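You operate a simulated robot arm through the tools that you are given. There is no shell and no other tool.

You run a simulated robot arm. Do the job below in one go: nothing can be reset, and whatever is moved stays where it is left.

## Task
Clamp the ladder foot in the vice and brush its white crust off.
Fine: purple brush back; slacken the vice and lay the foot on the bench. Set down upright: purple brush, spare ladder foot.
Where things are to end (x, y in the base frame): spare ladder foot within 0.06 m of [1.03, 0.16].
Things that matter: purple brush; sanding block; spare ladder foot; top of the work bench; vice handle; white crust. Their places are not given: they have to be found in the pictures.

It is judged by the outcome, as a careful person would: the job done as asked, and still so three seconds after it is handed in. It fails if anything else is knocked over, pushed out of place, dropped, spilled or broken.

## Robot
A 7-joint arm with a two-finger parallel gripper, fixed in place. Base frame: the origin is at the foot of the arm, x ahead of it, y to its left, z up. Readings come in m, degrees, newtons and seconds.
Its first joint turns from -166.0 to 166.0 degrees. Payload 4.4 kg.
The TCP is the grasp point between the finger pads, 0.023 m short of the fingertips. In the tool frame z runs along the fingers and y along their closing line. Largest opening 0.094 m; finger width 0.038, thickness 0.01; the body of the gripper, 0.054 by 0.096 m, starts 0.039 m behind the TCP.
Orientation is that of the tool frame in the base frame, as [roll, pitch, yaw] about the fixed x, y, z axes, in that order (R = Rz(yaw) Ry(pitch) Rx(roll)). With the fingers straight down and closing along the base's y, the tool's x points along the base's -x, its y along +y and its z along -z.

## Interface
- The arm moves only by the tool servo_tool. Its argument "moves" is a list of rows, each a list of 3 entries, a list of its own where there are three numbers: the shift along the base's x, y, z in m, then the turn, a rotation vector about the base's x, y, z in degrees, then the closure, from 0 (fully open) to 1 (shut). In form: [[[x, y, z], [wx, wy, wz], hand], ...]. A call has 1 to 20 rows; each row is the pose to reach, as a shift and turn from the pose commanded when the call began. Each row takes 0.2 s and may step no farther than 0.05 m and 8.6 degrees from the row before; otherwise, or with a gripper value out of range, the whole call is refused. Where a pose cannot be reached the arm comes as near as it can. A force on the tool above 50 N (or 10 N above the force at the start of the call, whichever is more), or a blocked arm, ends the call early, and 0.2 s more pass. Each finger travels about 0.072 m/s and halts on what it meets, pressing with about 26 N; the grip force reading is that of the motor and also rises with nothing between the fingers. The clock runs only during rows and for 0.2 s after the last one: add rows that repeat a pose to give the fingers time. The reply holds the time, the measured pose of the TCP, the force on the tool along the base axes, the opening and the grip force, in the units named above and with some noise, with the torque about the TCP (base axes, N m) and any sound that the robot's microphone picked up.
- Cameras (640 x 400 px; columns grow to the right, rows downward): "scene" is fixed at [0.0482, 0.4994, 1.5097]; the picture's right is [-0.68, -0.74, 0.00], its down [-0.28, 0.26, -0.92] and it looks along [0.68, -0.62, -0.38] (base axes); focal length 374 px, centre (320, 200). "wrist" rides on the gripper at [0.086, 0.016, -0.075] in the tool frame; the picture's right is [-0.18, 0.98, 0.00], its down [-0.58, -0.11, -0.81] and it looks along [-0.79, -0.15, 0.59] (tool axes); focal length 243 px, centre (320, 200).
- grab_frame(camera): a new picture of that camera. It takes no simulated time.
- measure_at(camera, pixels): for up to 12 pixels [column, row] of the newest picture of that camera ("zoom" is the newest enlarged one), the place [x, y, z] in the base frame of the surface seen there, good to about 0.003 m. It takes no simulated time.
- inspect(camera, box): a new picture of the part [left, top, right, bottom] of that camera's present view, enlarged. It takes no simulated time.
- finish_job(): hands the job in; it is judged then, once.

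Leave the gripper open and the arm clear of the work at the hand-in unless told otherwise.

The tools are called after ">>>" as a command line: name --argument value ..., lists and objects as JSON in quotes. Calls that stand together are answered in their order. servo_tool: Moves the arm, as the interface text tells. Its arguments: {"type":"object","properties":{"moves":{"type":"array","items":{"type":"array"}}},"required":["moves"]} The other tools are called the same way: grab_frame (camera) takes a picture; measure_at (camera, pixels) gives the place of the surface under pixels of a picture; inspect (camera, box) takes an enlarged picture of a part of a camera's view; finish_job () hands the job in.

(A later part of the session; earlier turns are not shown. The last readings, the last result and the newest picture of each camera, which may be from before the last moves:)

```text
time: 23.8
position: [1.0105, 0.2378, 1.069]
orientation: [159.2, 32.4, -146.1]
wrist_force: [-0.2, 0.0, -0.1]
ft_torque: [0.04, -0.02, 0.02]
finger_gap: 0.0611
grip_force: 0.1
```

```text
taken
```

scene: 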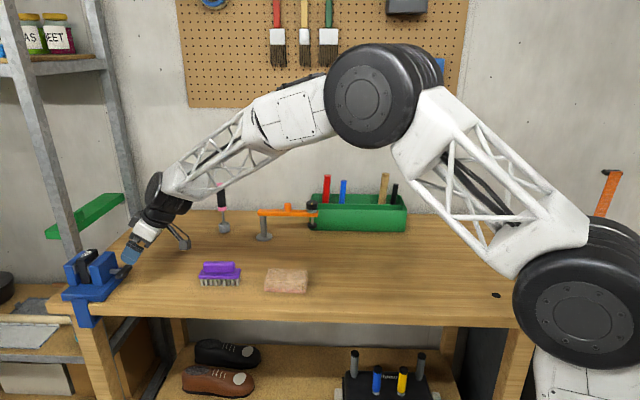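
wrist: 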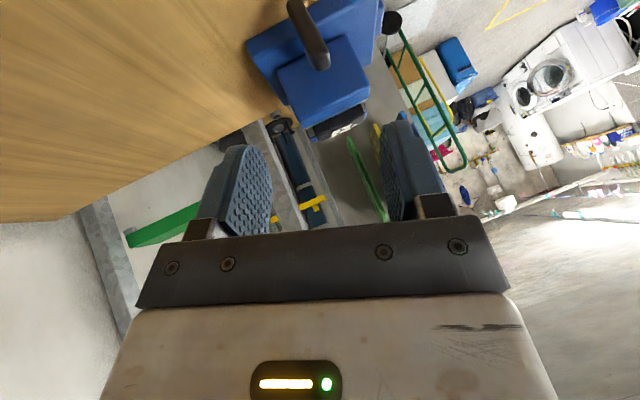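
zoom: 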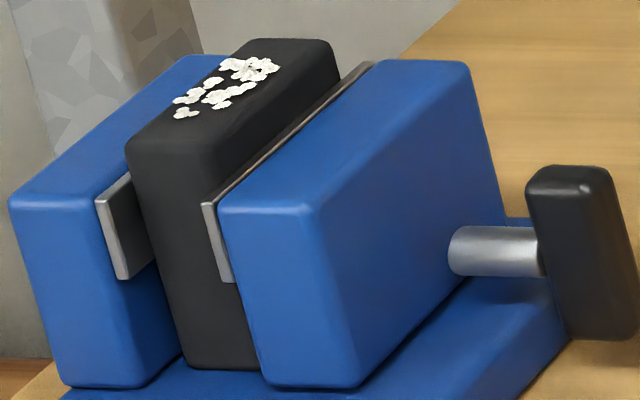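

After release the jaw and foot sprang back together by about 1 mm, so they're pressed together. I'll check the bar's angle from the wrist view.

>>> inspect --camera "wrist" --box '[220, 0, 420, 160]'

>>> inspect --camera "scene" --box '[86, 250, 106, 264]'

```text
2.50 times, centred on (320, 80) of wrist
```

zoom: 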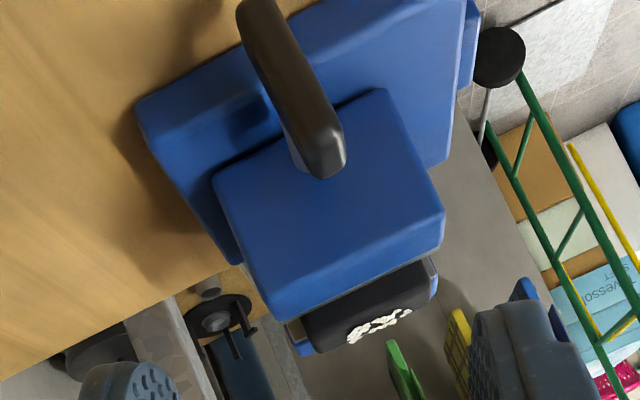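

```text
16.00 times, centred on (96, 257) of scene
```

zoom: 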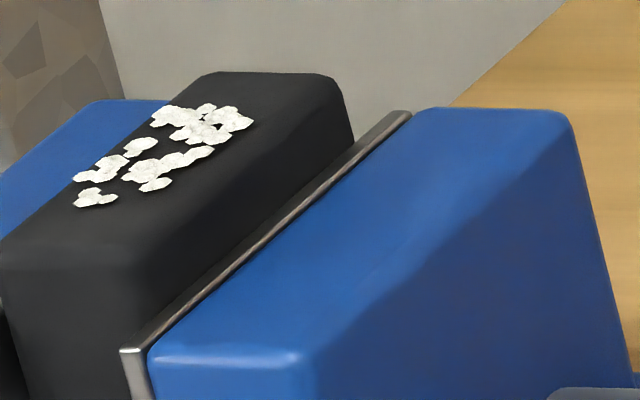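

The clamp looks good. Next, the brush. First I'll level the tool's roll back and reduce the tilt to 20°, and use the move to test reach above the foot.

>>> servo_tool --moves '[[[0.005, 0.01, 0.04], [-5.4, -5.9, 0], 0.35], [[0.01, 0.02, 0.08], [-10.83, -11.78, 0], 0.0], [[0.02, 0.04, 0.09], [-10.83, -11.78, 0], 0.0]]'

>>> servo_tool --moves '[[[0.012, 0.02, 0], [-5.15, 4.74, 0], 0], [[0.025, 0.04, -0.02], [-11.04, 10.16, 0], 0], [[0.04, 0.06, -0.04], [-11.04, 10.16, 0], 0], [[0.05, 0.08, -0.06], [-11.04, 10.16, 0], 0], [[0.05, 0.08, -0.06], [-11.04, 10.16, 0], 0]]'

>>> grab_frame --camera "wrist"

>>> grab_frame --camera "scene"

```text
time: 24.6
position: [1.0296, 0.278, 1.1596]
orientation: [178.4, 34.7, -135.3]
wrist_force: [-0.7, -0.6, -0.3]
ft_torque: [0.0, 0.04, 0.0]
finger_gap: 0.0939
grip_force: 0.0
```

```text
time: 25.8
position: [1.0793, 0.3561, 1.0995]
orientation: [179.1, 19.7, -135.1]
wrist_force: [0.7, -0.7, -0.1]
ft_torque: [-0.04, 0.0, 0.02]
finger_gap: 0.0939
grip_force: 0.1
```

```text
taken
```

wrist: 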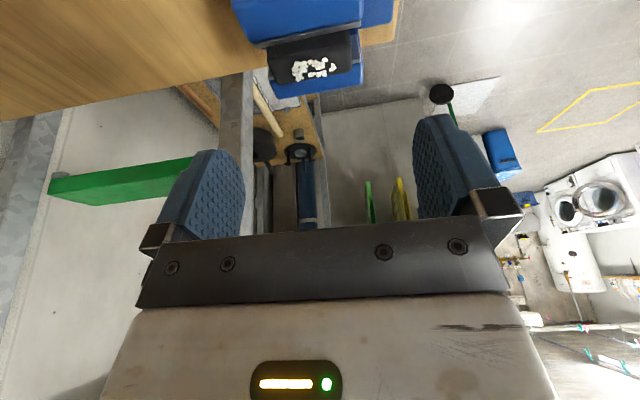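

```text
taken
```

scene: 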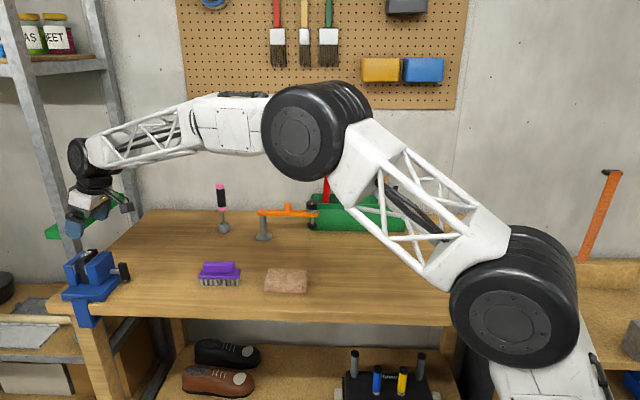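

Reach is fine here. The foot and jaws are visible at (315,60); I'll enlarge to check the clamp.

>>> inspect --camera "wrist" --box '[225, 0, 405, 110]'

>>> inspect --camera "scene" --box '[185, 245, 255, 300]'

```text
3.56 times, centred on (315, 55) of wrist
```

zoom: 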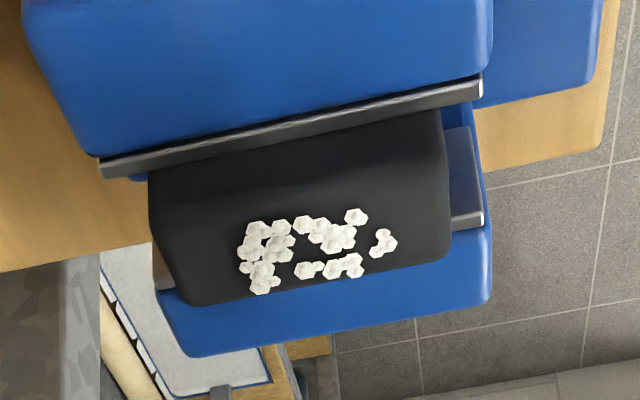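

```text
7.27 times, centred on (220, 272) of scene
```

zoom: 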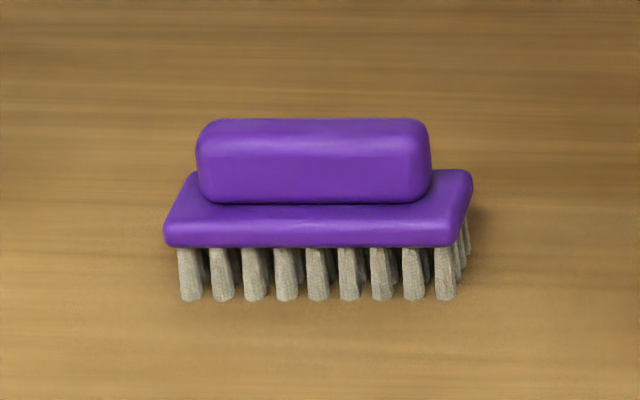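

The near pad is flush on the foot. I'll re-enlarge to measure the crust extent and foot top corners, and the brush in the scene.

>>> inspect --camera "wrist" --box '[225, 0, 405, 110]'

>>> measure_at --camera "zoom" --pixels '[[245, 250], [262, 288], [257, 230], [355, 215], [388, 243], [352, 268], [320, 240], [170, 200], [190, 290], [435, 150], [440, 250], [300, 170]]'

>>> measure_at --camera "scene" --pixels '[[206, 264], [233, 264], [206, 271], [233, 271], [220, 262], [220, 271], [202, 275], [236, 275], [219, 275], [241, 266], [206, 282], [234, 282]]'

```text
3.56 times, centred on (315, 55) of wrist
```

zoom: 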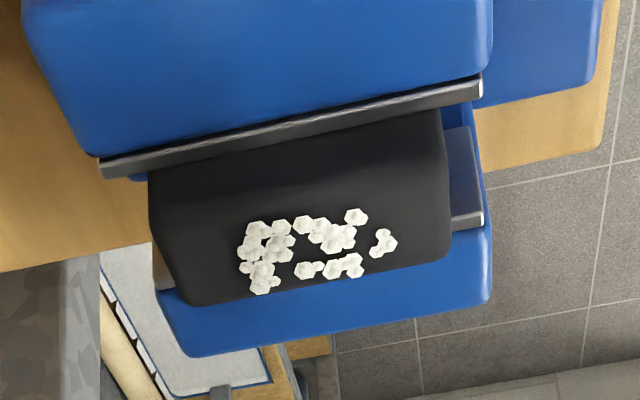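

```text
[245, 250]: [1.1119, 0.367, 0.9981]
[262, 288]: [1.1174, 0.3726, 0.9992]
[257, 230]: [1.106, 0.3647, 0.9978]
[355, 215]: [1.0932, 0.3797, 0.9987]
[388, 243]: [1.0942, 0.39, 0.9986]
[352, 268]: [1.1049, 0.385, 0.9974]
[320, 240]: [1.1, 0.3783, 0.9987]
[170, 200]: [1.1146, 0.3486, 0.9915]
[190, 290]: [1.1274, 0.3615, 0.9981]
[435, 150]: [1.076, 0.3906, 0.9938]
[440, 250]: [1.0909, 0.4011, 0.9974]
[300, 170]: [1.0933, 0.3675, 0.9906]
```

```text
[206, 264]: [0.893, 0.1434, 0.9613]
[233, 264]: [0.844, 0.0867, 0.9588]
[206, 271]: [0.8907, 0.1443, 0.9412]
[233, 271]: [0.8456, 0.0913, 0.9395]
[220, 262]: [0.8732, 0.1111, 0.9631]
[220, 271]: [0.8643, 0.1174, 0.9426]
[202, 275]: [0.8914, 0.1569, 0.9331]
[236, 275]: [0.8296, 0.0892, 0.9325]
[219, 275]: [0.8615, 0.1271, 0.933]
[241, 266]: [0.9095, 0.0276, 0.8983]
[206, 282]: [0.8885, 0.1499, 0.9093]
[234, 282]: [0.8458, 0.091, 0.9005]
```

Crust lies at u 1.015–1.033, v 0.538–0.573 on the foot top at z≈0.998. The brush handle runs along ~48.5°, centre about (0.873,0.111), top z≈0.965. I'll test whether the tool can point straight down above the foot.

>>> servo_tool --moves '[[[0.007, 0.006, -0.005], [-4.9, 4.51, 0.5], 0], [[0.014, 0.012, -0.01], [-9.8, 9.03, 1.0], 0], [[0.021, 0.019, -0.025], [-14.5, 13.34, 1.5], 0], [[0.021, 0.019, -0.025], [-14.5, 13.34, 1.5], 0]]'

```text
time: 26.8
position: [1.1, 0.3758, 1.0763]
orientation: [179.6, 0.0, -133.4]
wrist_force: [0.7, 0.4, 0.3]
ft_torque: [-0.01, -0.01, 0.01]
finger_gap: 0.0939
grip_force: 0.1
```

Straight down works over the foot. Now I'll move back over the bench for a close view of the brush.

>>> servo_tool --moves '[[[0, 0, 0.045], [0, 0, 1.9], 0], [[-0.03, -0.034, 0.045], [0, 0, 1.9], 0], [[-0.06, -0.068, 0.045], [0, 0, 1.9], 0], [[-0.09, -0.102, 0.045], [0, 0, 1.9], 0], [[-0.12, -0.136, 0.045], [0, 0, 1.9], 0], [[-0.15, -0.17, 0.045], [0, 0, 1.9], 0], [[-0.18, -0.204, 0.045], [0, 0, 1.9], 0], [[-0.21, -0.238, 0.045], [0, 0, 1.9], 0], [[-0.24, -0.272, 0.045], [0, 0, 1.9], 0], [[-0.27, -0.306, 0.04], [0, 0, 1.9], 0], [[-0.295, -0.338, 0.03], [0, 0, 1.9], 0], [[-0.315, -0.361, 0.02], [0, 0, 1.9], 0], [[-0.315, -0.361, 0.02], [0, 0, 1.9], 0]]'

>>> grab_frame --camera "wrist"

```text
time: 29.6
position: [0.7853, 0.0145, 1.0965]
orientation: [179.7, 0.2, -131.5]
wrist_force: [-0.1, 0.7, 0.7]
ft_torque: [0.02, 0.0, -0.01]
finger_gap: 0.0939
grip_force: 0.0
```

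```text
taken
```

wrist: 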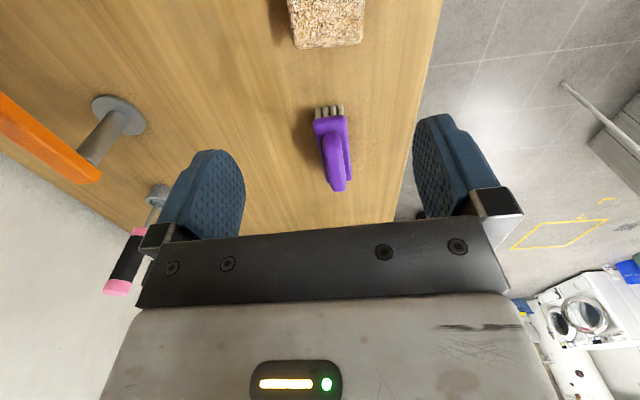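

The brush is at (333,150). I'll enlarge it and measure its handle.

>>> inspect --camera "wrist" --box '[285, 95, 385, 200]'

>>> measure_at --camera "wrist" --pixels '[[326, 142], [334, 142], [341, 142], [330, 160], [337, 160], [343, 160], [338, 185], [333, 180], [343, 180], [318, 127], [345, 120], [331, 118]]'

```text
3.81 times, centred on (335, 148) of wrist
```

zoom: 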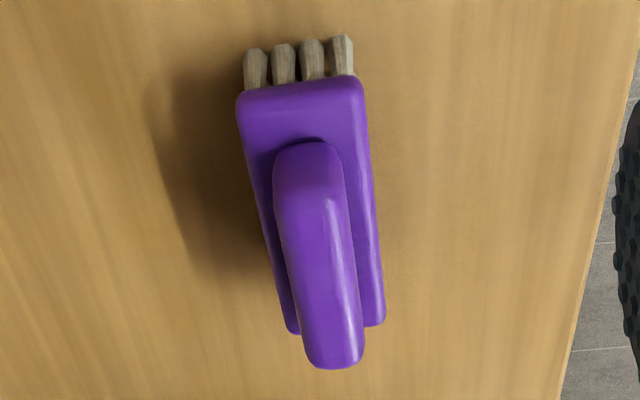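

```text
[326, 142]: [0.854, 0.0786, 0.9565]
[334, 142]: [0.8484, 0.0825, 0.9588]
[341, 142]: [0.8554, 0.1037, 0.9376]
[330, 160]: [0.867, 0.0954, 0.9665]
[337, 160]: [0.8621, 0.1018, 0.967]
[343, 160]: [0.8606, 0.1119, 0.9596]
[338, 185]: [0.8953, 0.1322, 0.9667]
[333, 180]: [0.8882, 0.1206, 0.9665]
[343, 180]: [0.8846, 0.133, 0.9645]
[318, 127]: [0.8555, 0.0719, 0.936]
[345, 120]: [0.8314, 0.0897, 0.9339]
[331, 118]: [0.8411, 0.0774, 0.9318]
```

Handle axis: v≈0.567, u centre≈0.673, about 0.019 wide, top z≈0.967, base plate top ≈0.937. I'll move above it and come down with open fingers to TCP z≈0.965.

>>> servo_tool --moves '[[[0.022, 0.024, 0], [0, 0, 0], 0], [[0.044, 0.048, 0], [0, 0, 0], 0], [[0.066, 0.073, -0.01], [0, 0, 0], 0], [[0.0874, 0.0967, -0.03], [0, 0, 0], 0], [[0.0874, 0.0967, -0.065], [0, 0, 0], 0], [[0.0874, 0.0967, -0.1], [0, 0, 0], 0], [[0.0874, 0.0967, -0.12], [0, 0, 0], 0], [[0.0874, 0.0967, -0.1315], [0, 0, 0], 0], [[0.0874, 0.0967, -0.1315], [0, 0, 0], 0]]'

>>> grab_frame --camera "wrist"

>>> inspect --camera "scene" --box '[175, 225, 265, 300]'

```text
time: 31.6
position: [0.8705, 0.1116, 0.9634]
orientation: [179.5, 0.1, -131.5]
wrist_force: [-0.1, 0.2, 0.1]
ft_torque: [0.0, 0.02, -0.02]
finger_gap: 0.0939
grip_force: 0.1
```

```text
taken
```

wrist: 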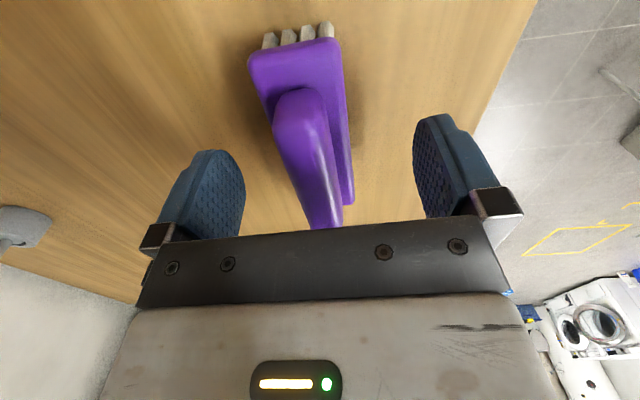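

```text
5.33 times, centred on (220, 262) of scene
```

zoom: 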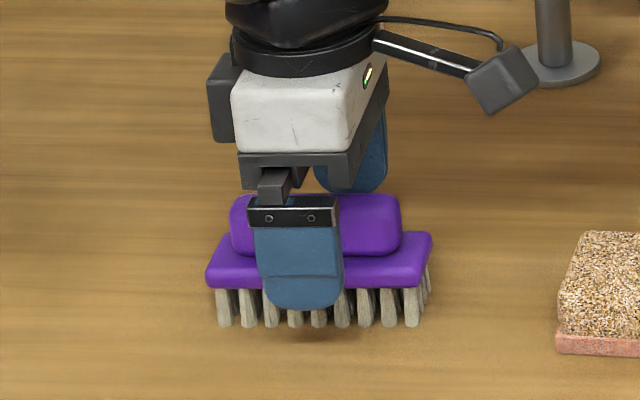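

The fingers straddle the handle. I'll close gradually.

>>> servo_tool --moves '[[[0, 0, 0], [0, 0, 0], 0.3], [[0, 0, 0], [0, 0, 0], 0.55], [[0, 0, 0], [0, 0, 0], 0.7], [[0, 0, 0], [0, 0, 0], 0.7]]'

>>> grab_frame --camera "wrist"

```text
time: 32.6
position: [0.8709, 0.1113, 0.9631]
orientation: [179.6, 0.1, -131.5]
wrist_force: [-0.7, -0.5, -0.1]
ft_torque: [0.0, 0.01, -0.01]
finger_gap: 0.0282
grip_force: 0.1
```

```text
taken
```

wrist: 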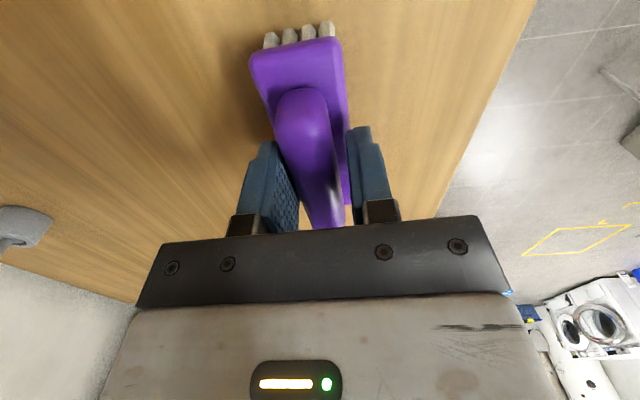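

The handle is near the left finger; I'll shift 4 mm toward it to centre, then close fully.

>>> servo_tool --moves '[[[0.0029, -0.0027, 0], [0, 0, 0], 0.7], [[0.0029, -0.0027, 0], [0, 0, 0], 0.8], [[0.0029, -0.0027, 0], [0, 0, 0], 1], [[0.0029, -0.0027, 0], [0, 0, 0], 1]]'

>>> grab_frame --camera "wrist"

>>> inspect --camera "scene" --box '[175, 225, 265, 300]'

```text
time: 33.6
position: [0.8737, 0.1082, 0.9633]
orientation: [179.7, 0.2, -131.4]
wrist_force: [-0.8, 0.7, 0.0]
ft_torque: [-0.01, -0.01, 0.0]
finger_gap: 0.0216
grip_force: 26.2
```

```text
taken
```

wrist: 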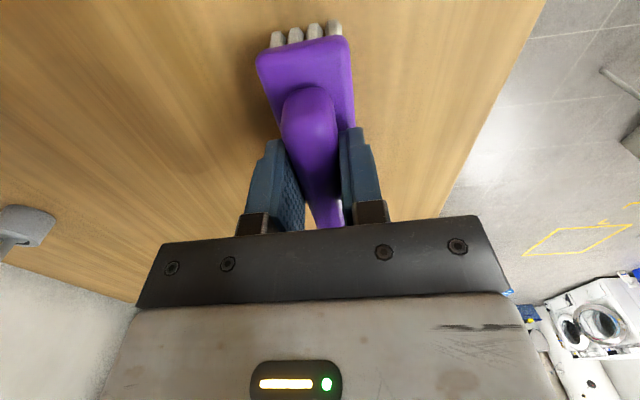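

```text
5.33 times, centred on (220, 262) of scene
```

zoom: 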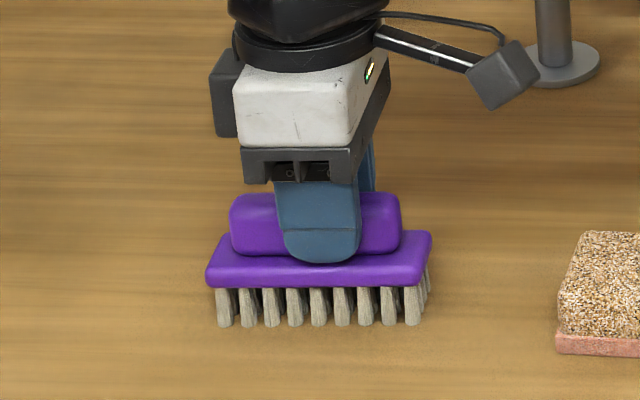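

The brush is held firmly (gap 0.0216), undisturbed. Its place is (0.8737,0.1082), TCP z 0.9633 — noted for returning. I'll lift it and carry it over the crust, well above.

>>> servo_tool --moves '[[[0, 0, 0.01], [0, 0, 0], 1], [[0, 0, 0.04], [0, 0, 0], 1], [[0, 0, 0.08], [0, 0, 0], 1], [[0, 0, 0.12], [0, 0, 0], 1], [[0.0, 0.0, 0.155], [0, 0, 0], 1], [[0.025, 0.03, 0.155], [0, 0, 0], 1], [[0.05, 0.06, 0.155], [0, 0, 0], 1], [[0.08, 0.094, 0.155], [0, 0, 0], 1], [[0.11, 0.129, 0.155], [0, 0, 0], 1], [[0.14, 0.165, 0.155], [0, 0, 0], 1], [[0.17, 0.2, 0.155], [0, 0, 0], 1], [[0.2, 0.235, 0.155], [0, 0, 0], 1], [[0.22, 0.26, 0.155], [0, 0, 0], 1], [[0.2287, 0.2691, 0.155], [0, 0, 0], 1], [[0.2287, 0.2691, 0.155], [0, 0, 0], 1]]'

>>> grab_frame --camera "wrist"

>>> inspect --camera "scene" --box '[40, 190, 160, 300]'

```text
time: 36.8
position: [1.1026, 0.3784, 1.1188]
orientation: [179.5, -0.1, -131.4]
wrist_force: [0.2, 0.3, -1.0]
ft_torque: [-0.02, 0.03, 0.02]
finger_gap: 0.0218
grip_force: 26.0
```

```text
taken
```

wrist: 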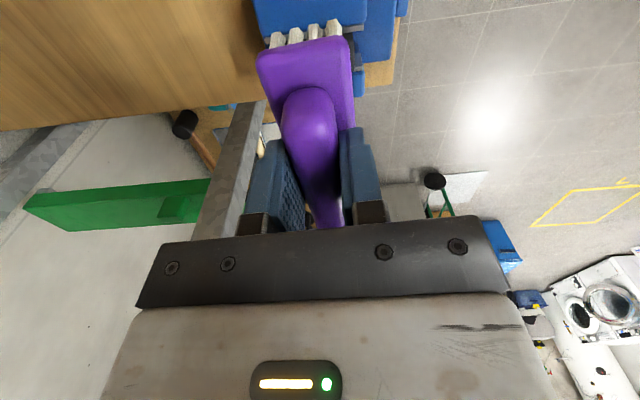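

```text
3.64 times, centred on (100, 245) of scene
```

zoom: 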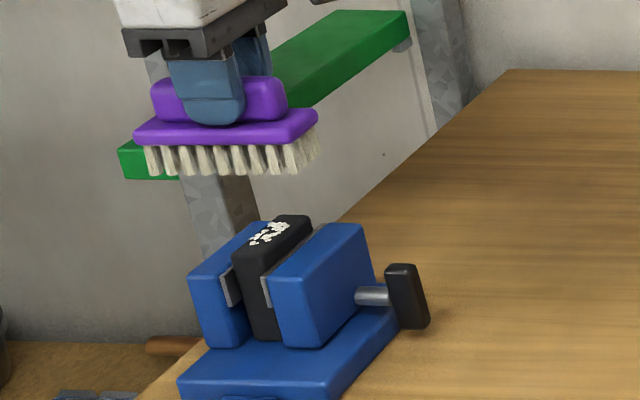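

The brush hangs over the crust. I'll lower it to just above contact, then step down gently while reading force.

>>> servo_tool --moves '[[[0, 0, -0.02], [0, 0, 0], 1], [[0, 0, -0.04], [0, 0, 0], 1], [[0, 0, -0.05], [0, 0, 0], 1], [[0, 0, -0.053], [0, 0, 0], 1], [[0, 0, -0.055], [0, 0, 0], 1]]'

>>> inspect --camera "scene" --box '[60, 220, 130, 290]'

```text
time: 38.0
position: [1.1037, 0.3766, 1.0642]
orientation: [179.5, 0.0, -131.5]
wrist_force: [0.3, -0.1, -0.5]
ft_torque: [-0.01, 0.01, 0.0]
finger_gap: 0.0218
grip_force: 25.7
```

```text
5.71 times, centred on (95, 255) of scene
```

zoom: 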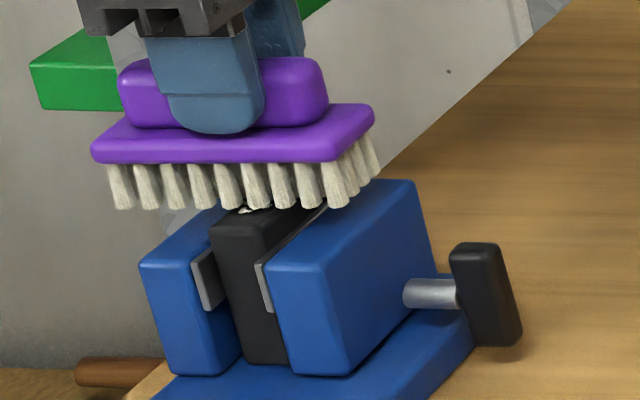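

Not yet in contact. I'll lower in 1–2 mm steps.

>>> servo_tool --moves '[[[0, 0, -0.001], [0, 0, 0], 1], [[0, 0, -0.002], [0, 0, 0], 1], [[0, 0, -0.002], [0, 0, 0], 1]]'

>>> inspect --camera "scene" --box '[60, 220, 130, 290]'

```text
time: 38.8
position: [1.1042, 0.3772, 1.0625]
orientation: [179.6, 0.1, -131.5]
wrist_force: [0.6, -0.1, -0.7]
ft_torque: [-0.06, 0.01, 0.02]
finger_gap: 0.0216
grip_force: 26.0
```

```text
5.71 times, centred on (95, 255) of scene
```

zoom: 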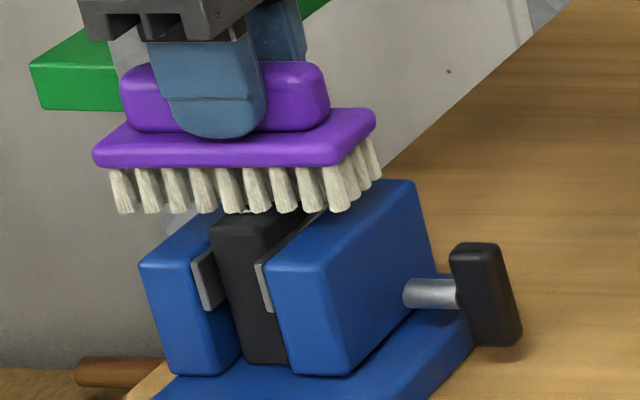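

>>> servo_tool --moves '[[[0, 0, -0.001], [0, 0, 0], 1], [[0, 0, -0.002], [0, 0, 0], 1], [[0, 0, -0.003], [0, 0, 0], 1], [[0, 0, -0.003], [0, 0, 0], 1]]'

```text
time: 39.8
position: [1.1027, 0.3784, 1.0588]
orientation: [179.7, 0.1, -131.5]
wrist_force: [-1.2, 0.4, 10.0]
ft_torque: [-0.16, -0.06, -0.01]
finger_gap: 0.0215
grip_force: 26.1
```

Contact with 10 N. Now I'll brush to and fro along the foot's length, ±2 cm.

>>> servo_tool --moves '[[[0.0074, -0.0068, 0], [0, 0, 0], 1], [[0.0147, -0.0135, 0], [0, 0, 0], 1], [[0.0074, -0.0068, 0], [0, 0, 0], 1], [[0, 0, 0], [0, 0, 0], 1], [[-0.0074, 0.0068, 0], [0, 0, 0], 1], [[-0.0147, 0.0135, 0], [0, 0, 0], 1], [[-0.0074, 0.0068, 0], [0, 0, 0], 1], [[0, 0, 0], [0, 0, 0], 1], [[0.0074, -0.0068, 0], [0, 0, 0], 1], [[0.0147, -0.0135, 0], [0, 0, 0], 1], [[0.0074, -0.0068, 0], [0, 0, 0], 1], [[0, 0, 0], [0, 0, 0], 1], [[-0.0074, 0.0068, 0], [0, 0, 0], 1], [[-0.0147, 0.0135, 0], [0, 0, 0], 1], [[-0.0074, 0.0068, 0], [0, 0, 0], 1], [[0, 0, 0], [0, 0, 0], 1]]'

>>> inspect --camera "scene" --box '[60, 220, 130, 290]'

```text
time: 43.2
position: [1.1023, 0.3786, 1.0585]
orientation: [179.6, 0.1, -131.4]
wrist_force: [-9.8, 9.7, 15.4]
ft_torque: [0.45, 0.37, 0.01]
finger_gap: 0.0217
grip_force: 26.3
```

```text
5.71 times, centred on (95, 255) of scene
```

zoom: 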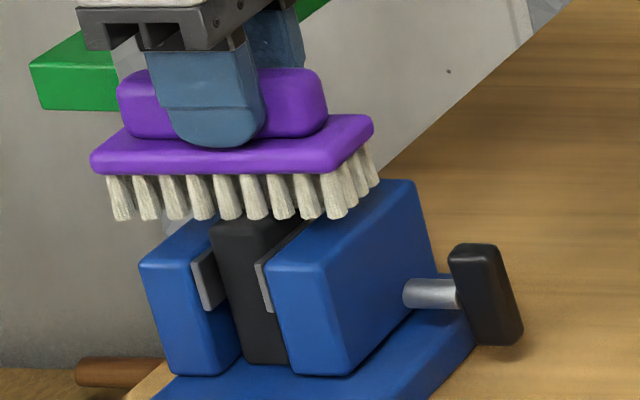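

The foot stayed put. I'll lift the brush to check the crust.

>>> servo_tool --moves '[[[0, 0, 0.02], [0, 0, 0], 1], [[0, 0, 0.045], [0, 0, 0], 1], [[0, 0, 0.06], [0, 0, 0], 1]]'

>>> inspect --camera "scene" --box '[60, 210, 130, 290]'

>>> inspect --camera "scene" --box '[80, 245, 112, 287]'

```text
time: 44.0
position: [1.1028, 0.3762, 1.1178]
orientation: [179.5, 0.0, -131.5]
wrist_force: [-0.6, 0.9, -1.3]
ft_torque: [0.01, -0.01, -0.02]
finger_gap: 0.0215
grip_force: 26.6
```

```text
5.00 times, centred on (95, 250) of scene
```

zoom: 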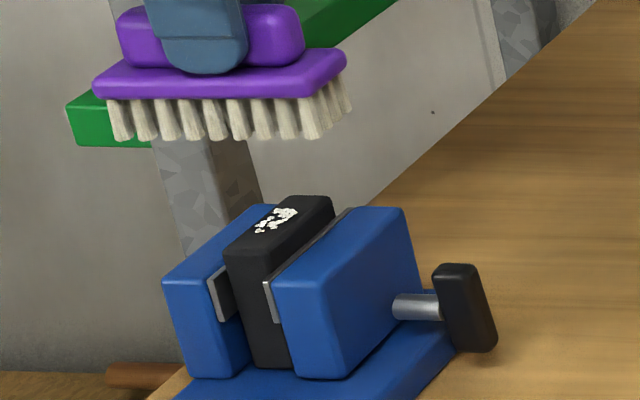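

```text
9.52 times, centred on (96, 266) of scene
```

zoom: 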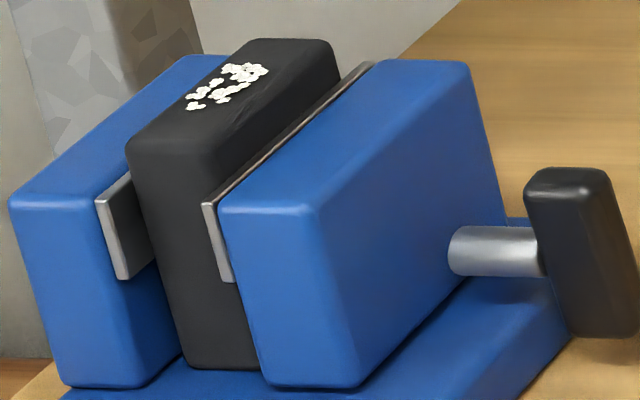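

The crust has shrunk but some remains. I'll go down again and brush more.

>>> servo_tool --moves '[[[0, 0.001, -0.03], [0, 0, 0], 1], [[0, 0.001, -0.052], [0, 0, 0], 1], [[0, 0.001, -0.06], [0, 0, 0], 1], [[0.0147, -0.0125, -0.06], [0, 0, 0], 1], [[0, 0.001, -0.06], [0, 0, 0], 1], [[-0.0147, 0.0145, -0.06], [0, 0, 0], 1], [[0, 0.001, -0.06], [0, 0, 0], 1], [[0.0147, -0.0125, -0.06], [0, 0, 0], 1], [[0, 0.001, -0.06], [0, 0, 0], 1], [[-0.0147, 0.0145, -0.06], [0, 0, 0], 1], [[0, 0.001, -0.06], [0, 0, 0], 1], [[0.0147, -0.0125, -0.06], [0, 0, 0], 1], [[0, 0.001, -0.06], [0, 0, 0], 1], [[-0.0147, 0.0145, -0.06], [0, 0, 0], 1], [[0, 0.001, -0.06], [0, 0, 0], 1], [[0.0147, -0.0125, -0.06], [0, 0, 0], 1], [[0, 0.001, -0.06], [0, 0, 0], 1], [[-0.0147, 0.0145, -0.06], [0, 0, 0], 1], [[0, 0.001, -0.06], [0, 0, 0], 1]]'

>>> servo_tool --moves '[[[0.0147, -0.0135, 0], [0, 0, 0], 1], [[0, 0, 0], [0, 0, 0], 1], [[-0.0147, 0.0135, 0], [0, 0, 0], 1], [[0, 0, 0], [0, 0, 0], 1], [[0.0147, -0.0135, 0], [0, 0, 0], 1], [[0, 0, 0], [0, 0, 0], 1], [[-0.0147, 0.0135, 0], [0, 0, 0], 1], [[0, 0, 0], [0, 0, 0], 1], [[0.0147, -0.0135, 0], [0, 0, 0], 1], [[0, 0, 0], [0, 0, 0], 1], [[-0.0147, 0.0135, 0], [0, 0, 0], 1], [[0, 0, 0], [0, 0, 0], 1], [[0, 0, 0.03], [0, 0, 0], 1], [[0, 0, 0.06], [0, 0, 0], 1]]'

>>> inspect --camera "scene" --box '[80, 245, 112, 287]'

>>> inspect --camera "scene" --box '[60, 210, 130, 290]'

```text
time: 48.0
position: [1.1024, 0.3798, 1.0587]
orientation: [179.6, 0.1, -131.4]
wrist_force: [-1.2, 1.3, 1.5]
ft_torque: [0.06, 0.09, -0.02]
finger_gap: 0.0215
grip_force: 26.1
```

```text
time: 51.0
position: [1.1036, 0.3777, 1.1178]
orientation: [179.6, -0.1, -131.5]
wrist_force: [0.5, -0.4, -1.3]
ft_torque: [0.01, 0.03, 0.01]
finger_gap: 0.0214
grip_force: 26.2
```

```text
9.52 times, centred on (96, 266) of scene
```

zoom: 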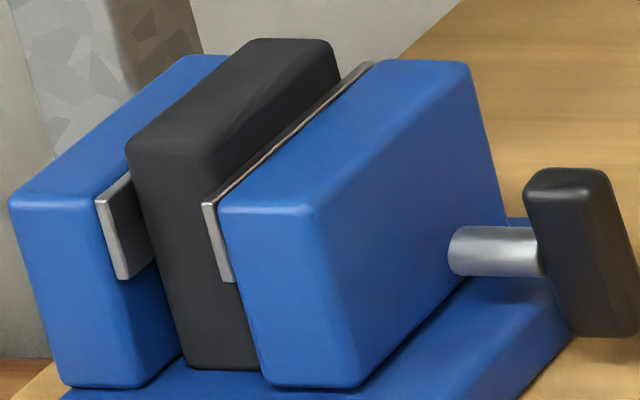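

```text
5.00 times, centred on (95, 250) of scene
```

zoom: 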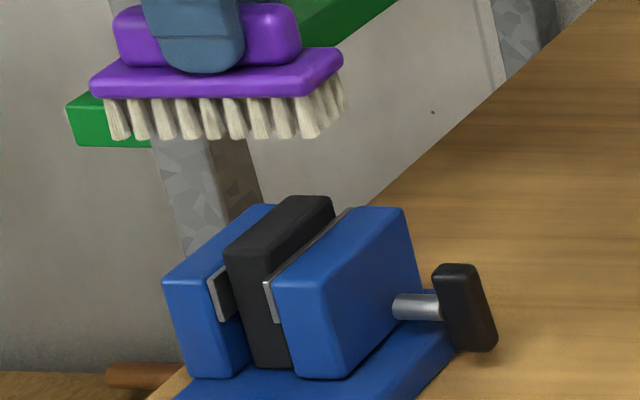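

The crust is gone and the foot still sits clamped. Now the brush goes back: I carry it to its original spot and lower to just above the bench.

>>> servo_tool --moves '[[[-0.02, -0.024, 0.01], [0, 0, 0], 1], [[-0.05, -0.059, 0.01], [0, 0, 0], 1], [[-0.08, -0.094, 0.01], [0, 0, 0], 1], [[-0.11, -0.13, 0.01], [0, 0, 0], 1], [[-0.14, -0.165, 0.01], [0, 0, 0], 1], [[-0.17, -0.2, 0.01], [0, 0, 0], 1], [[-0.2, -0.236, 0.01], [0, 0, 0], 1], [[-0.22, -0.26, 0.005], [0, 0, 0], 1], [[-0.2287, -0.2701, -0.01], [0, 0, 0], 1], [[-0.2287, -0.2701, -0.05], [0, 0, 0], 1], [[-0.2287, -0.2701, -0.09], [0, 0, 0], 1], [[-0.2287, -0.2701, -0.125], [0, 0, 0], 1], [[-0.2287, -0.2701, -0.145], [0, 0, 0], 1], [[-0.2287, -0.2701, -0.152], [0, 0, 0], 1], [[-0.2287, -0.2701, -0.152], [0, 0, 0], 1]]'

>>> inspect --camera "scene" --box '[175, 225, 265, 300]'

```text
time: 54.2
position: [0.8736, 0.1087, 0.9652]
orientation: [179.6, 0.2, -131.6]
wrist_force: [-0.2, 0.3, -0.6]
ft_torque: [0.0, 0.01, -0.07]
finger_gap: 0.0218
grip_force: 25.4
```

```text
5.33 times, centred on (220, 262) of scene
```

zoom: 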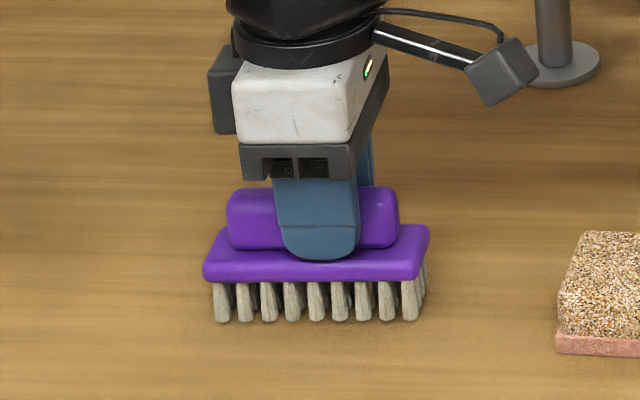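

Nearly down, about 3–4 mm to go. I'll lower in small steps until I feel contact.

>>> servo_tool --moves '[[[0, 0, -0.0015], [0, 0, 0], 1], [[0, 0, -0.003], [0, 0, 0], 1], [[0, 0, -0.0042], [0, 0, 0], 1], [[0, 0, -0.0042], [0, 0, 0], 1]]'

>>> inspect --camera "scene" --box '[175, 225, 265, 300]'

```text
time: 55.2
position: [0.8742, 0.1085, 0.9617]
orientation: [179.5, 0.2, -131.6]
wrist_force: [0.3, 0.1, -0.9]
ft_torque: [-0.02, 0.02, -0.03]
finger_gap: 0.0213
grip_force: 25.9
```

```text
5.33 times, centred on (220, 262) of scene
```

zoom: 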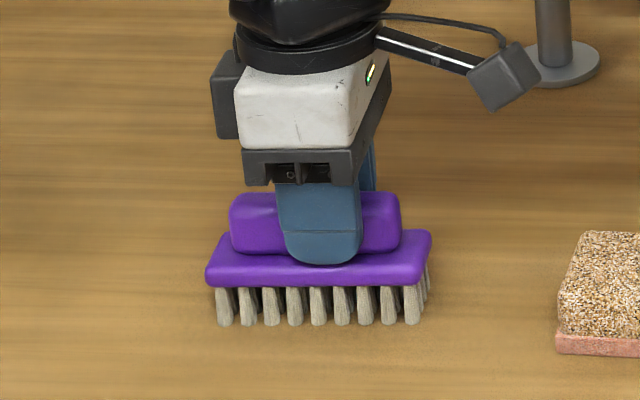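

Still hanging slightly. Another 1–2 mm.

>>> servo_tool --moves '[[[0, 0, -0.001], [0, 0, 0], 1], [[0, 0, -0.0018], [0, 0, 0], 1], [[0, 0, -0.0018], [0, 0, 0], 1]]'

```text
time: 56.0
position: [0.8734, 0.108, 0.9614]
orientation: [179.7, 0.0, -131.5]
wrist_force: [-3.3, 0.7, 14.1]
ft_torque: [-0.25, 0.15, -0.08]
finger_gap: 0.0215
grip_force: 26.5
```

The bristles rest on the bench (14 N). I'll relieve 0.7 mm, open, and lift straight up.

>>> servo_tool --moves '[[[0, 0, 0.0007], [0, 0, 0], 1], [[0, 0, 0.0007], [0, 0, 0], 0.6], [[0, 0, 0.0007], [0, 0, 0], 0.3], [[0, 0, 0.0007], [0, 0, 0], 0.0], [[0, 0, 0.0007], [0, 0, 0], 0.0], [[0, 0, 0.03], [0, 0, 0], 0.0], [[0, 0, 0.07], [0, 0, 0], 0.0], [[0, 0, 0.11], [0, 0, 0], 0.0], [[0, 0, 0.15], [0, 0, 0], 0.0]]'

>>> inspect --camera "scene" --box '[175, 225, 265, 300]'

>>> grab_frame --camera "scene"

```text
time: 58.0
position: [0.8736, 0.1069, 1.1086]
orientation: [179.7, 0.0, -131.5]
wrist_force: [0.5, -0.1, -0.3]
ft_torque: [0.0, -0.02, 0.0]
finger_gap: 0.0939
grip_force: 0.2
```

```text
5.33 times, centred on (220, 262) of scene
```

zoom: 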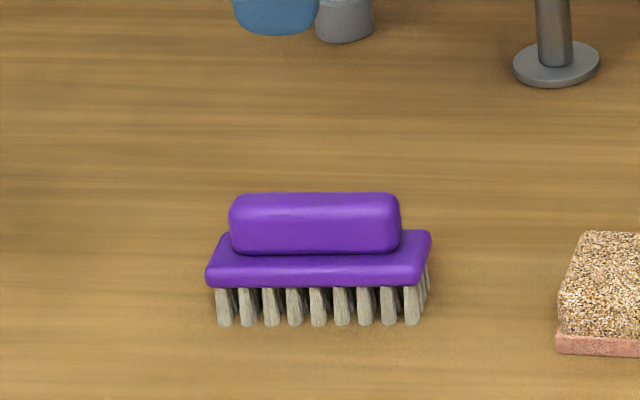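

```text
taken
```

scene: 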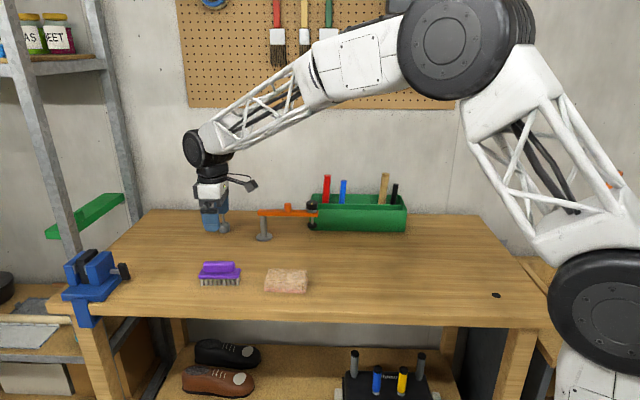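

The brush is back where it was. Next I'll go to the vice handle: tilt 35° toward the screw and hover before the upright bar.

>>> servo_tool --moves '[[[0.025, 0.032, 0], [0, 0, -1.3], 0], [[0.05, 0.064, 0], [5.152, -4.739, -1.3], 0.1], [[0.075, 0.096, -0.01], [10.304, -9.478, -1.3], 0.2], [[0.1, 0.128, -0.03], [15.456, -14.217, -1.3], 0.35], [[0.115, 0.145, -0.055], [20.608, -18.956, -1.3], 0.35], [[0.1255, 0.16, -0.08], [25.76, -23.695, -1.3], 0.35], [[0.1255, 0.16, -0.08], [25.76, -23.695, -1.3], 0.35]]'

>>> grab_frame --camera "wrist"

```text
time: 59.6
position: [1.0001, 0.2671, 1.0323]
orientation: [-180.0, 35.0, -132.6]
wrist_force: [0.4, -0.6, -0.6]
ft_torque: [-0.02, 0.0, -0.01]
finger_gap: 0.0611
grip_force: 0.0
```

```text
taken
```

wrist: 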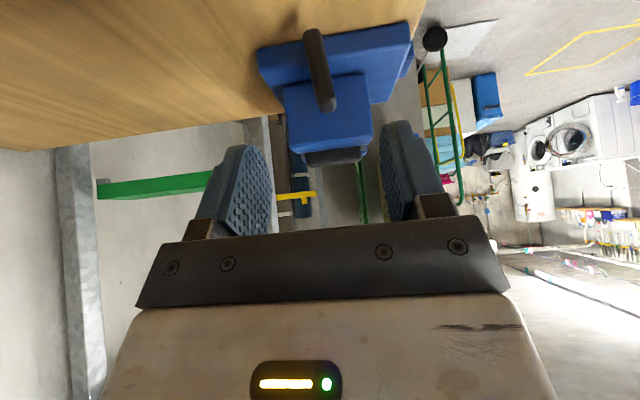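

>>> inspect --camera "wrist" --box '[240, 10, 420, 170]'

>>> measure_at --camera "wrist" --pixels '[[327, 106], [325, 97], [319, 72], [313, 45], [310, 35], [313, 72], [326, 72]]'

```text
2.50 times, centred on (330, 90) of wrist
```

zoom: 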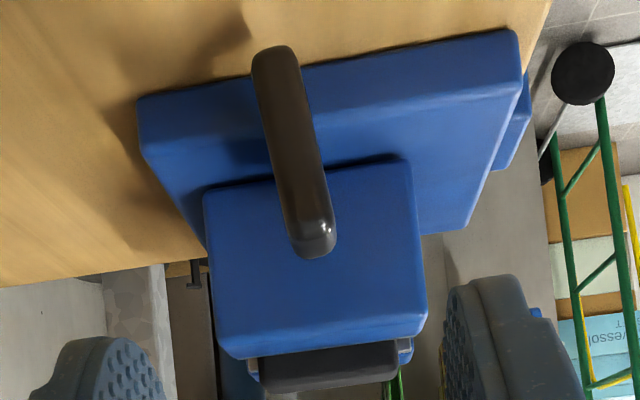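

```text
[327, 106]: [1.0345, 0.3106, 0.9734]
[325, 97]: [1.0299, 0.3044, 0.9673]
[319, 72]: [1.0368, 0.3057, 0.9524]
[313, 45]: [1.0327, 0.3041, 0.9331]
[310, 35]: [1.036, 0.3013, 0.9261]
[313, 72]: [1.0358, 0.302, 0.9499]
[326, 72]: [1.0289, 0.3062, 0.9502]
```

The bar leans about 7° from upright. I'll roll the tool −6° to match it and advance onto it, fingers at 0.061.

>>> servo_tool --moves '[[[0.0, 0.0, 0], [-4.06, -4.42, 0], 0.35], [[0.012, 0.014, -0.026], [-4.06, -4.42, 0], 0.35], [[0.024, 0.028, -0.052], [-4.06, -4.42, 0], 0.35], [[0.0363, 0.0418, -0.078], [-4.06, -4.42, 0], 0.35], [[0.0363, 0.0418, -0.078], [-4.06, -4.42, 0], 0.6], [[0.0363, 0.0418, -0.078], [-4.06, -4.42, 0], 0.7], [[0.0363, 0.0418, -0.078], [-4.06, -4.42, 0], 0.7]]'

>>> grab_frame --camera "wrist"

```text
time: 61.2
position: [1.0373, 0.3101, 0.9534]
orientation: [-172.7, 34.9, -128.4]
wrist_force: [-0.4, 1.3, 0.2]
ft_torque: [0.01, 0.01, 0.0]
finger_gap: 0.0281
grip_force: 0.0
```

```text
taken
```

wrist: 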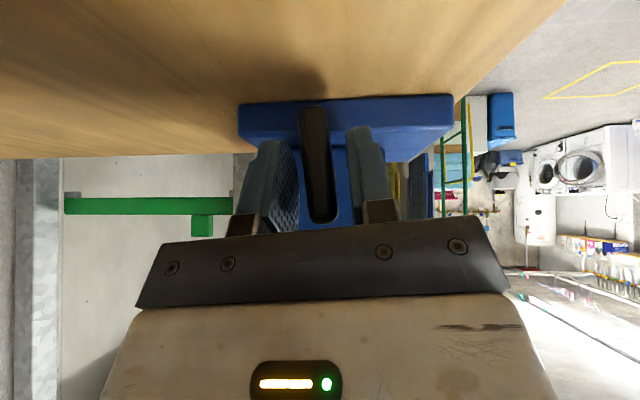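

Well placed; I'll centre by 2 mm and close.

>>> servo_tool --moves '[[[0.0015, -0.0014, 0], [0, 0, 0], 0.75], [[0.0015, -0.0014, 0], [0, 0, 0], 0.85], [[0.0015, -0.0014, 0], [0, 0, 0], 1], [[0.0015, -0.0014, 0], [0, 0, 0], 1]]'

```text
time: 62.2
position: [1.0374, 0.3079, 0.9532]
orientation: [-172.8, 34.8, -128.5]
wrist_force: [-24.4, 15.5, 4.3]
ft_torque: [0.07, 0.26, -1.32]
finger_gap: 0.0151
grip_force: 44.8
```

Gripped. I'll turn counter-clockwise 24° to slacken, with a small yaw and side correction.

>>> servo_tool --moves '[[[-0.0006, 0.0005, 0], [0, 0, -1.5], 1], [[-0.0012, 0.0011, -0.0002], [-4.06, -4.42, -1.5], 1], [[-0.0019, 0.0018, -0.0004], [-8.12, -8.84, -1.5], 1], [[-0.0026, 0.0024, -0.0008], [-12.18, -13.25, -1.5], 1], [[-0.0032, 0.0029, -0.0012], [-16.25, -17.66, -1.5], 1], [[-0.0032, 0.0029, -0.0012], [-16.25, -17.66, -1.5], 1]]'

>>> inspect --camera "scene" --box '[80, 245, 112, 287]'

```text
time: 63.6
position: [1.0337, 0.3123, 0.9514]
orientation: [-144.6, 30.2, -114.7]
wrist_force: [-7.7, 10.9, -4.1]
ft_torque: [1.54, -1.37, -0.38]
finger_gap: 0.0141
grip_force: 44.6
```

```text
9.52 times, centred on (96, 266) of scene
```

zoom: 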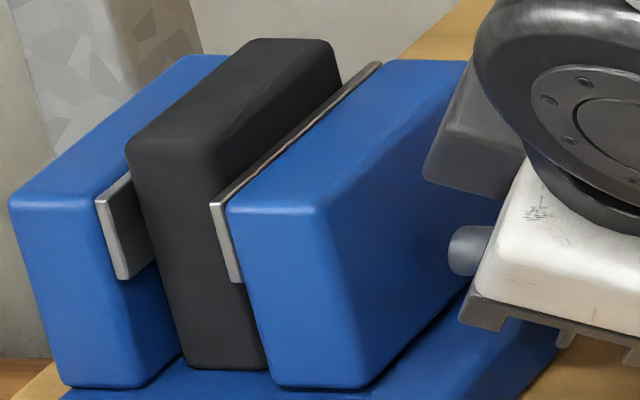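

The jaw is backing off and the foot stays upright. I'll continue 24° more.

>>> servo_tool --moves '[[[-0.0006, 0.0005, -0.0005], [-3.69, -4.76, 0], 1], [[-0.001, 0.0009, -0.0011], [-7.38, -9.52, 0], 1], [[-0.0015, 0.0014, -0.0018], [-11.44, -13.93, 0], 1], [[-0.0019, 0.0018, -0.0025], [-15.51, -18.34, 0], 1], [[-0.0019, 0.0018, -0.0025], [-15.51, -18.34, 0], 1]]'

>>> inspect --camera "scene" --box '[80, 245, 112, 287]'

>>> grab_frame --camera "wrist"

```text
time: 64.8
position: [1.0327, 0.3137, 0.9498]
orientation: [-119.7, 21.4, -103.7]
wrist_force: [-2.6, -7.1, 7.0]
ft_torque: [-0.31, 0.24, 1.74]
finger_gap: 0.0141
grip_force: 45.0
```

```text
9.52 times, centred on (96, 266) of scene
```

zoom: 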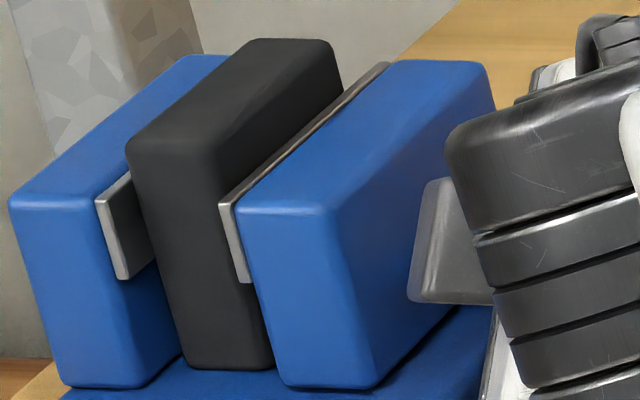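

```text
taken
```

wrist: 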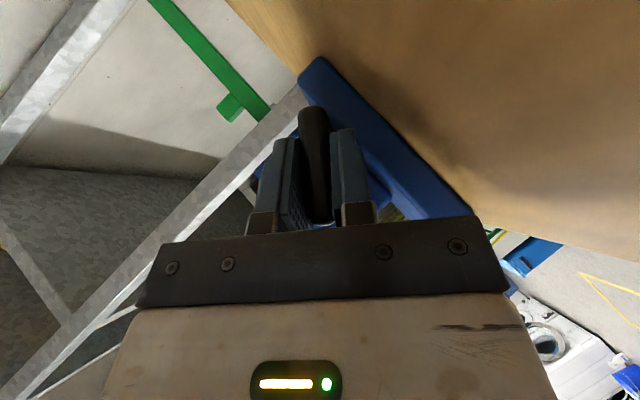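

Loosening proceeds smoothly. Another 18°.

>>> servo_tool --moves '[[[-0.0003, 0.0003, -0.0008], [-4.06, -4.42, 0], 1], [[-0.0006, 0.0006, -0.0016], [-8.12, -8.84, 0], 1], [[-0.0009, 0.0008, -0.0025], [-12.18, -13.25, 0], 1], [[-0.0009, 0.0008, -0.0025], [-12.18, -13.25, 0], 1]]'

>>> inspect --camera "scene" --box '[70, 225, 160, 300]'

>>> grab_frame --camera "wrist"

```text
time: 65.8
position: [1.0319, 0.3147, 0.9475]
orientation: [-103.6, 12.0, -99.0]
wrist_force: [2.8, -1.1, 13.2]
ft_torque: [-0.87, 0.71, 1.15]
finger_gap: 0.0143
grip_force: 44.9
```

```text
5.33 times, centred on (115, 262) of scene
```

zoom: 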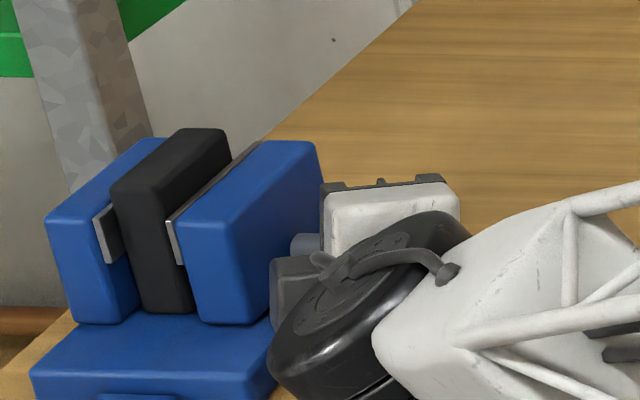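

```text
taken
```

wrist: 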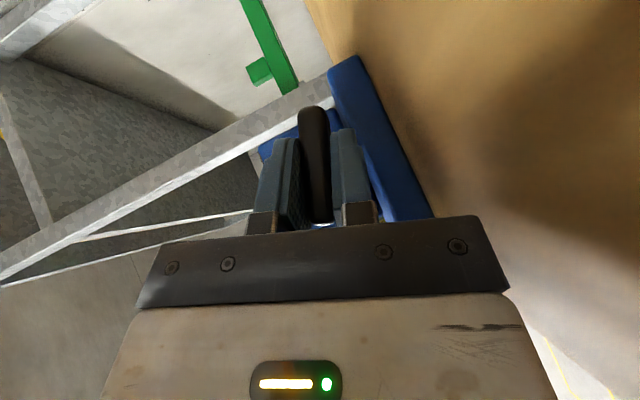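

The bar is now about 17° from level. I'll turn 9° more.

>>> servo_tool --moves '[[[-0.0001, 0.0001, -0.0006], [-3.05, -3.31, 0], 1], [[-0.0002, 0.0002, -0.0013], [-6.09, -6.62, 0], 1], [[-0.0002, 0.0002, -0.0013], [-6.09, -6.62, 0], 1]]'

>>> inspect --camera "scene" --box '[70, 225, 160, 300]'

```text
time: 66.6
position: [1.0306, 0.315, 0.9461]
orientation: [-96.1, 6.9, -97.7]
wrist_force: [-12.8, 1.9, 26.3]
ft_torque: [-2.68, 7.83, -0.17]
finger_gap: 0.0148
grip_force: 45.0
```

```text
5.33 times, centred on (115, 262) of scene
```

zoom: 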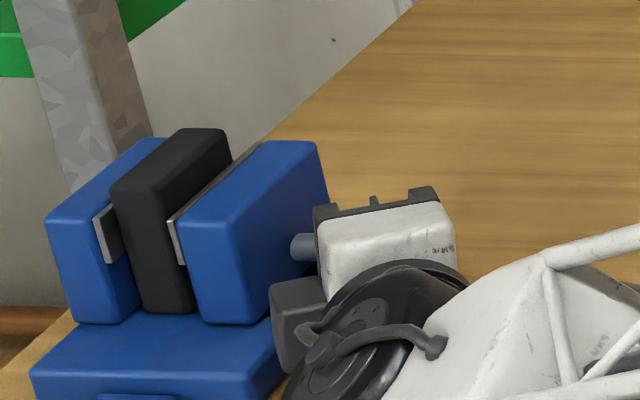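

A torque spike (7.8 N·m) shows the hand has touched something below, so I'll back off 5° at once, and then release slightly and withdraw.

>>> servo_tool --moves '[[[0.0001, -0.0001, 0.0007], [3.39, 3.68, 0], 1], [[0.0001, -0.0001, 0.0007], [3.39, 3.68, 0], 1]]'

>>> grab_frame --camera "wrist"

```text
time: 67.2
position: [1.0328, 0.3137, 0.9463]
orientation: [-100.2, 9.9, -98.4]
wrist_force: [-27.3, 0.8, 20.0]
ft_torque: [-1.01, 0.89, -0.28]
finger_gap: 0.0146
grip_force: 44.9
```

```text
taken
```

wrist: 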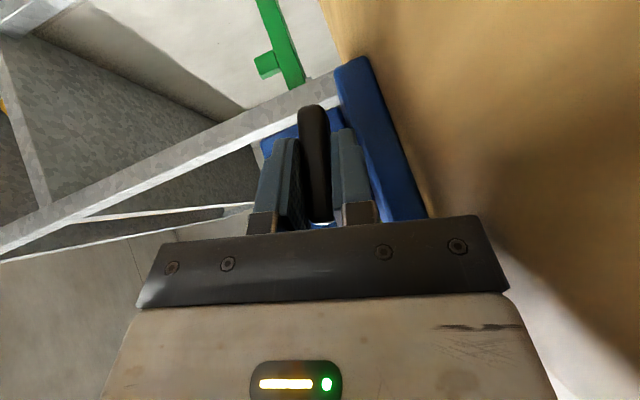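

The spike is gone. I'll open a little (to about 0.028) and withdraw along the tool axis, then up.

>>> servo_tool --moves '[[[0, 0, 0], [0, 0, 0], 0.7], [[0, 0, 0], [0, 0, 0], 0.7], [[-0.022, 0.0025, 0.004], [0, 0, 0], 0.7], [[-0.044, 0.005, 0.008], [0, 0, 0], 0.7], [[-0.066, 0.0075, 0.012], [0, 0, 0], 0.7], [[-0.088, 0.01, 0.02], [0, 0, 0], 0.7], [[-0.1, 0.01, 0.06], [0, 0, 0], 0.7]]'

>>> inspect --camera "scene" --box '[60, 225, 150, 300]'

>>> grab_frame --camera "scene"

```text
time: 68.8
position: [0.9315, 0.3247, 1.0046]
orientation: [-100.4, 9.8, -98.5]
wrist_force: [-0.3, 0.3, -0.9]
ft_torque: [0.0, -0.06, 0.02]
finger_gap: 0.0282
grip_force: 0.1
```

```text
5.33 times, centred on (105, 262) of scene
```

zoom: 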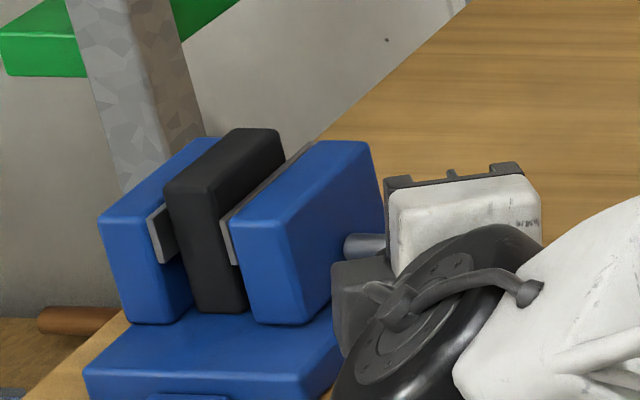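

```text
taken
```

scene: 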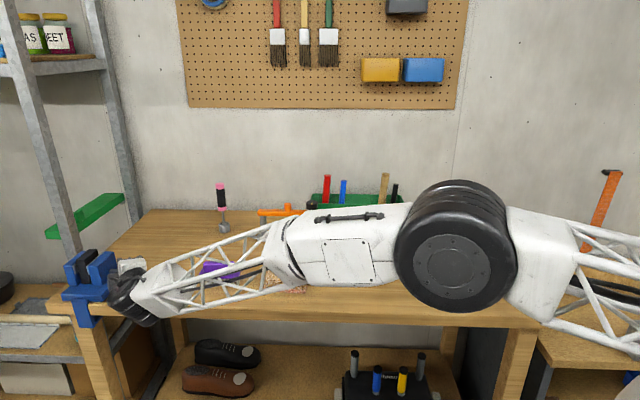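

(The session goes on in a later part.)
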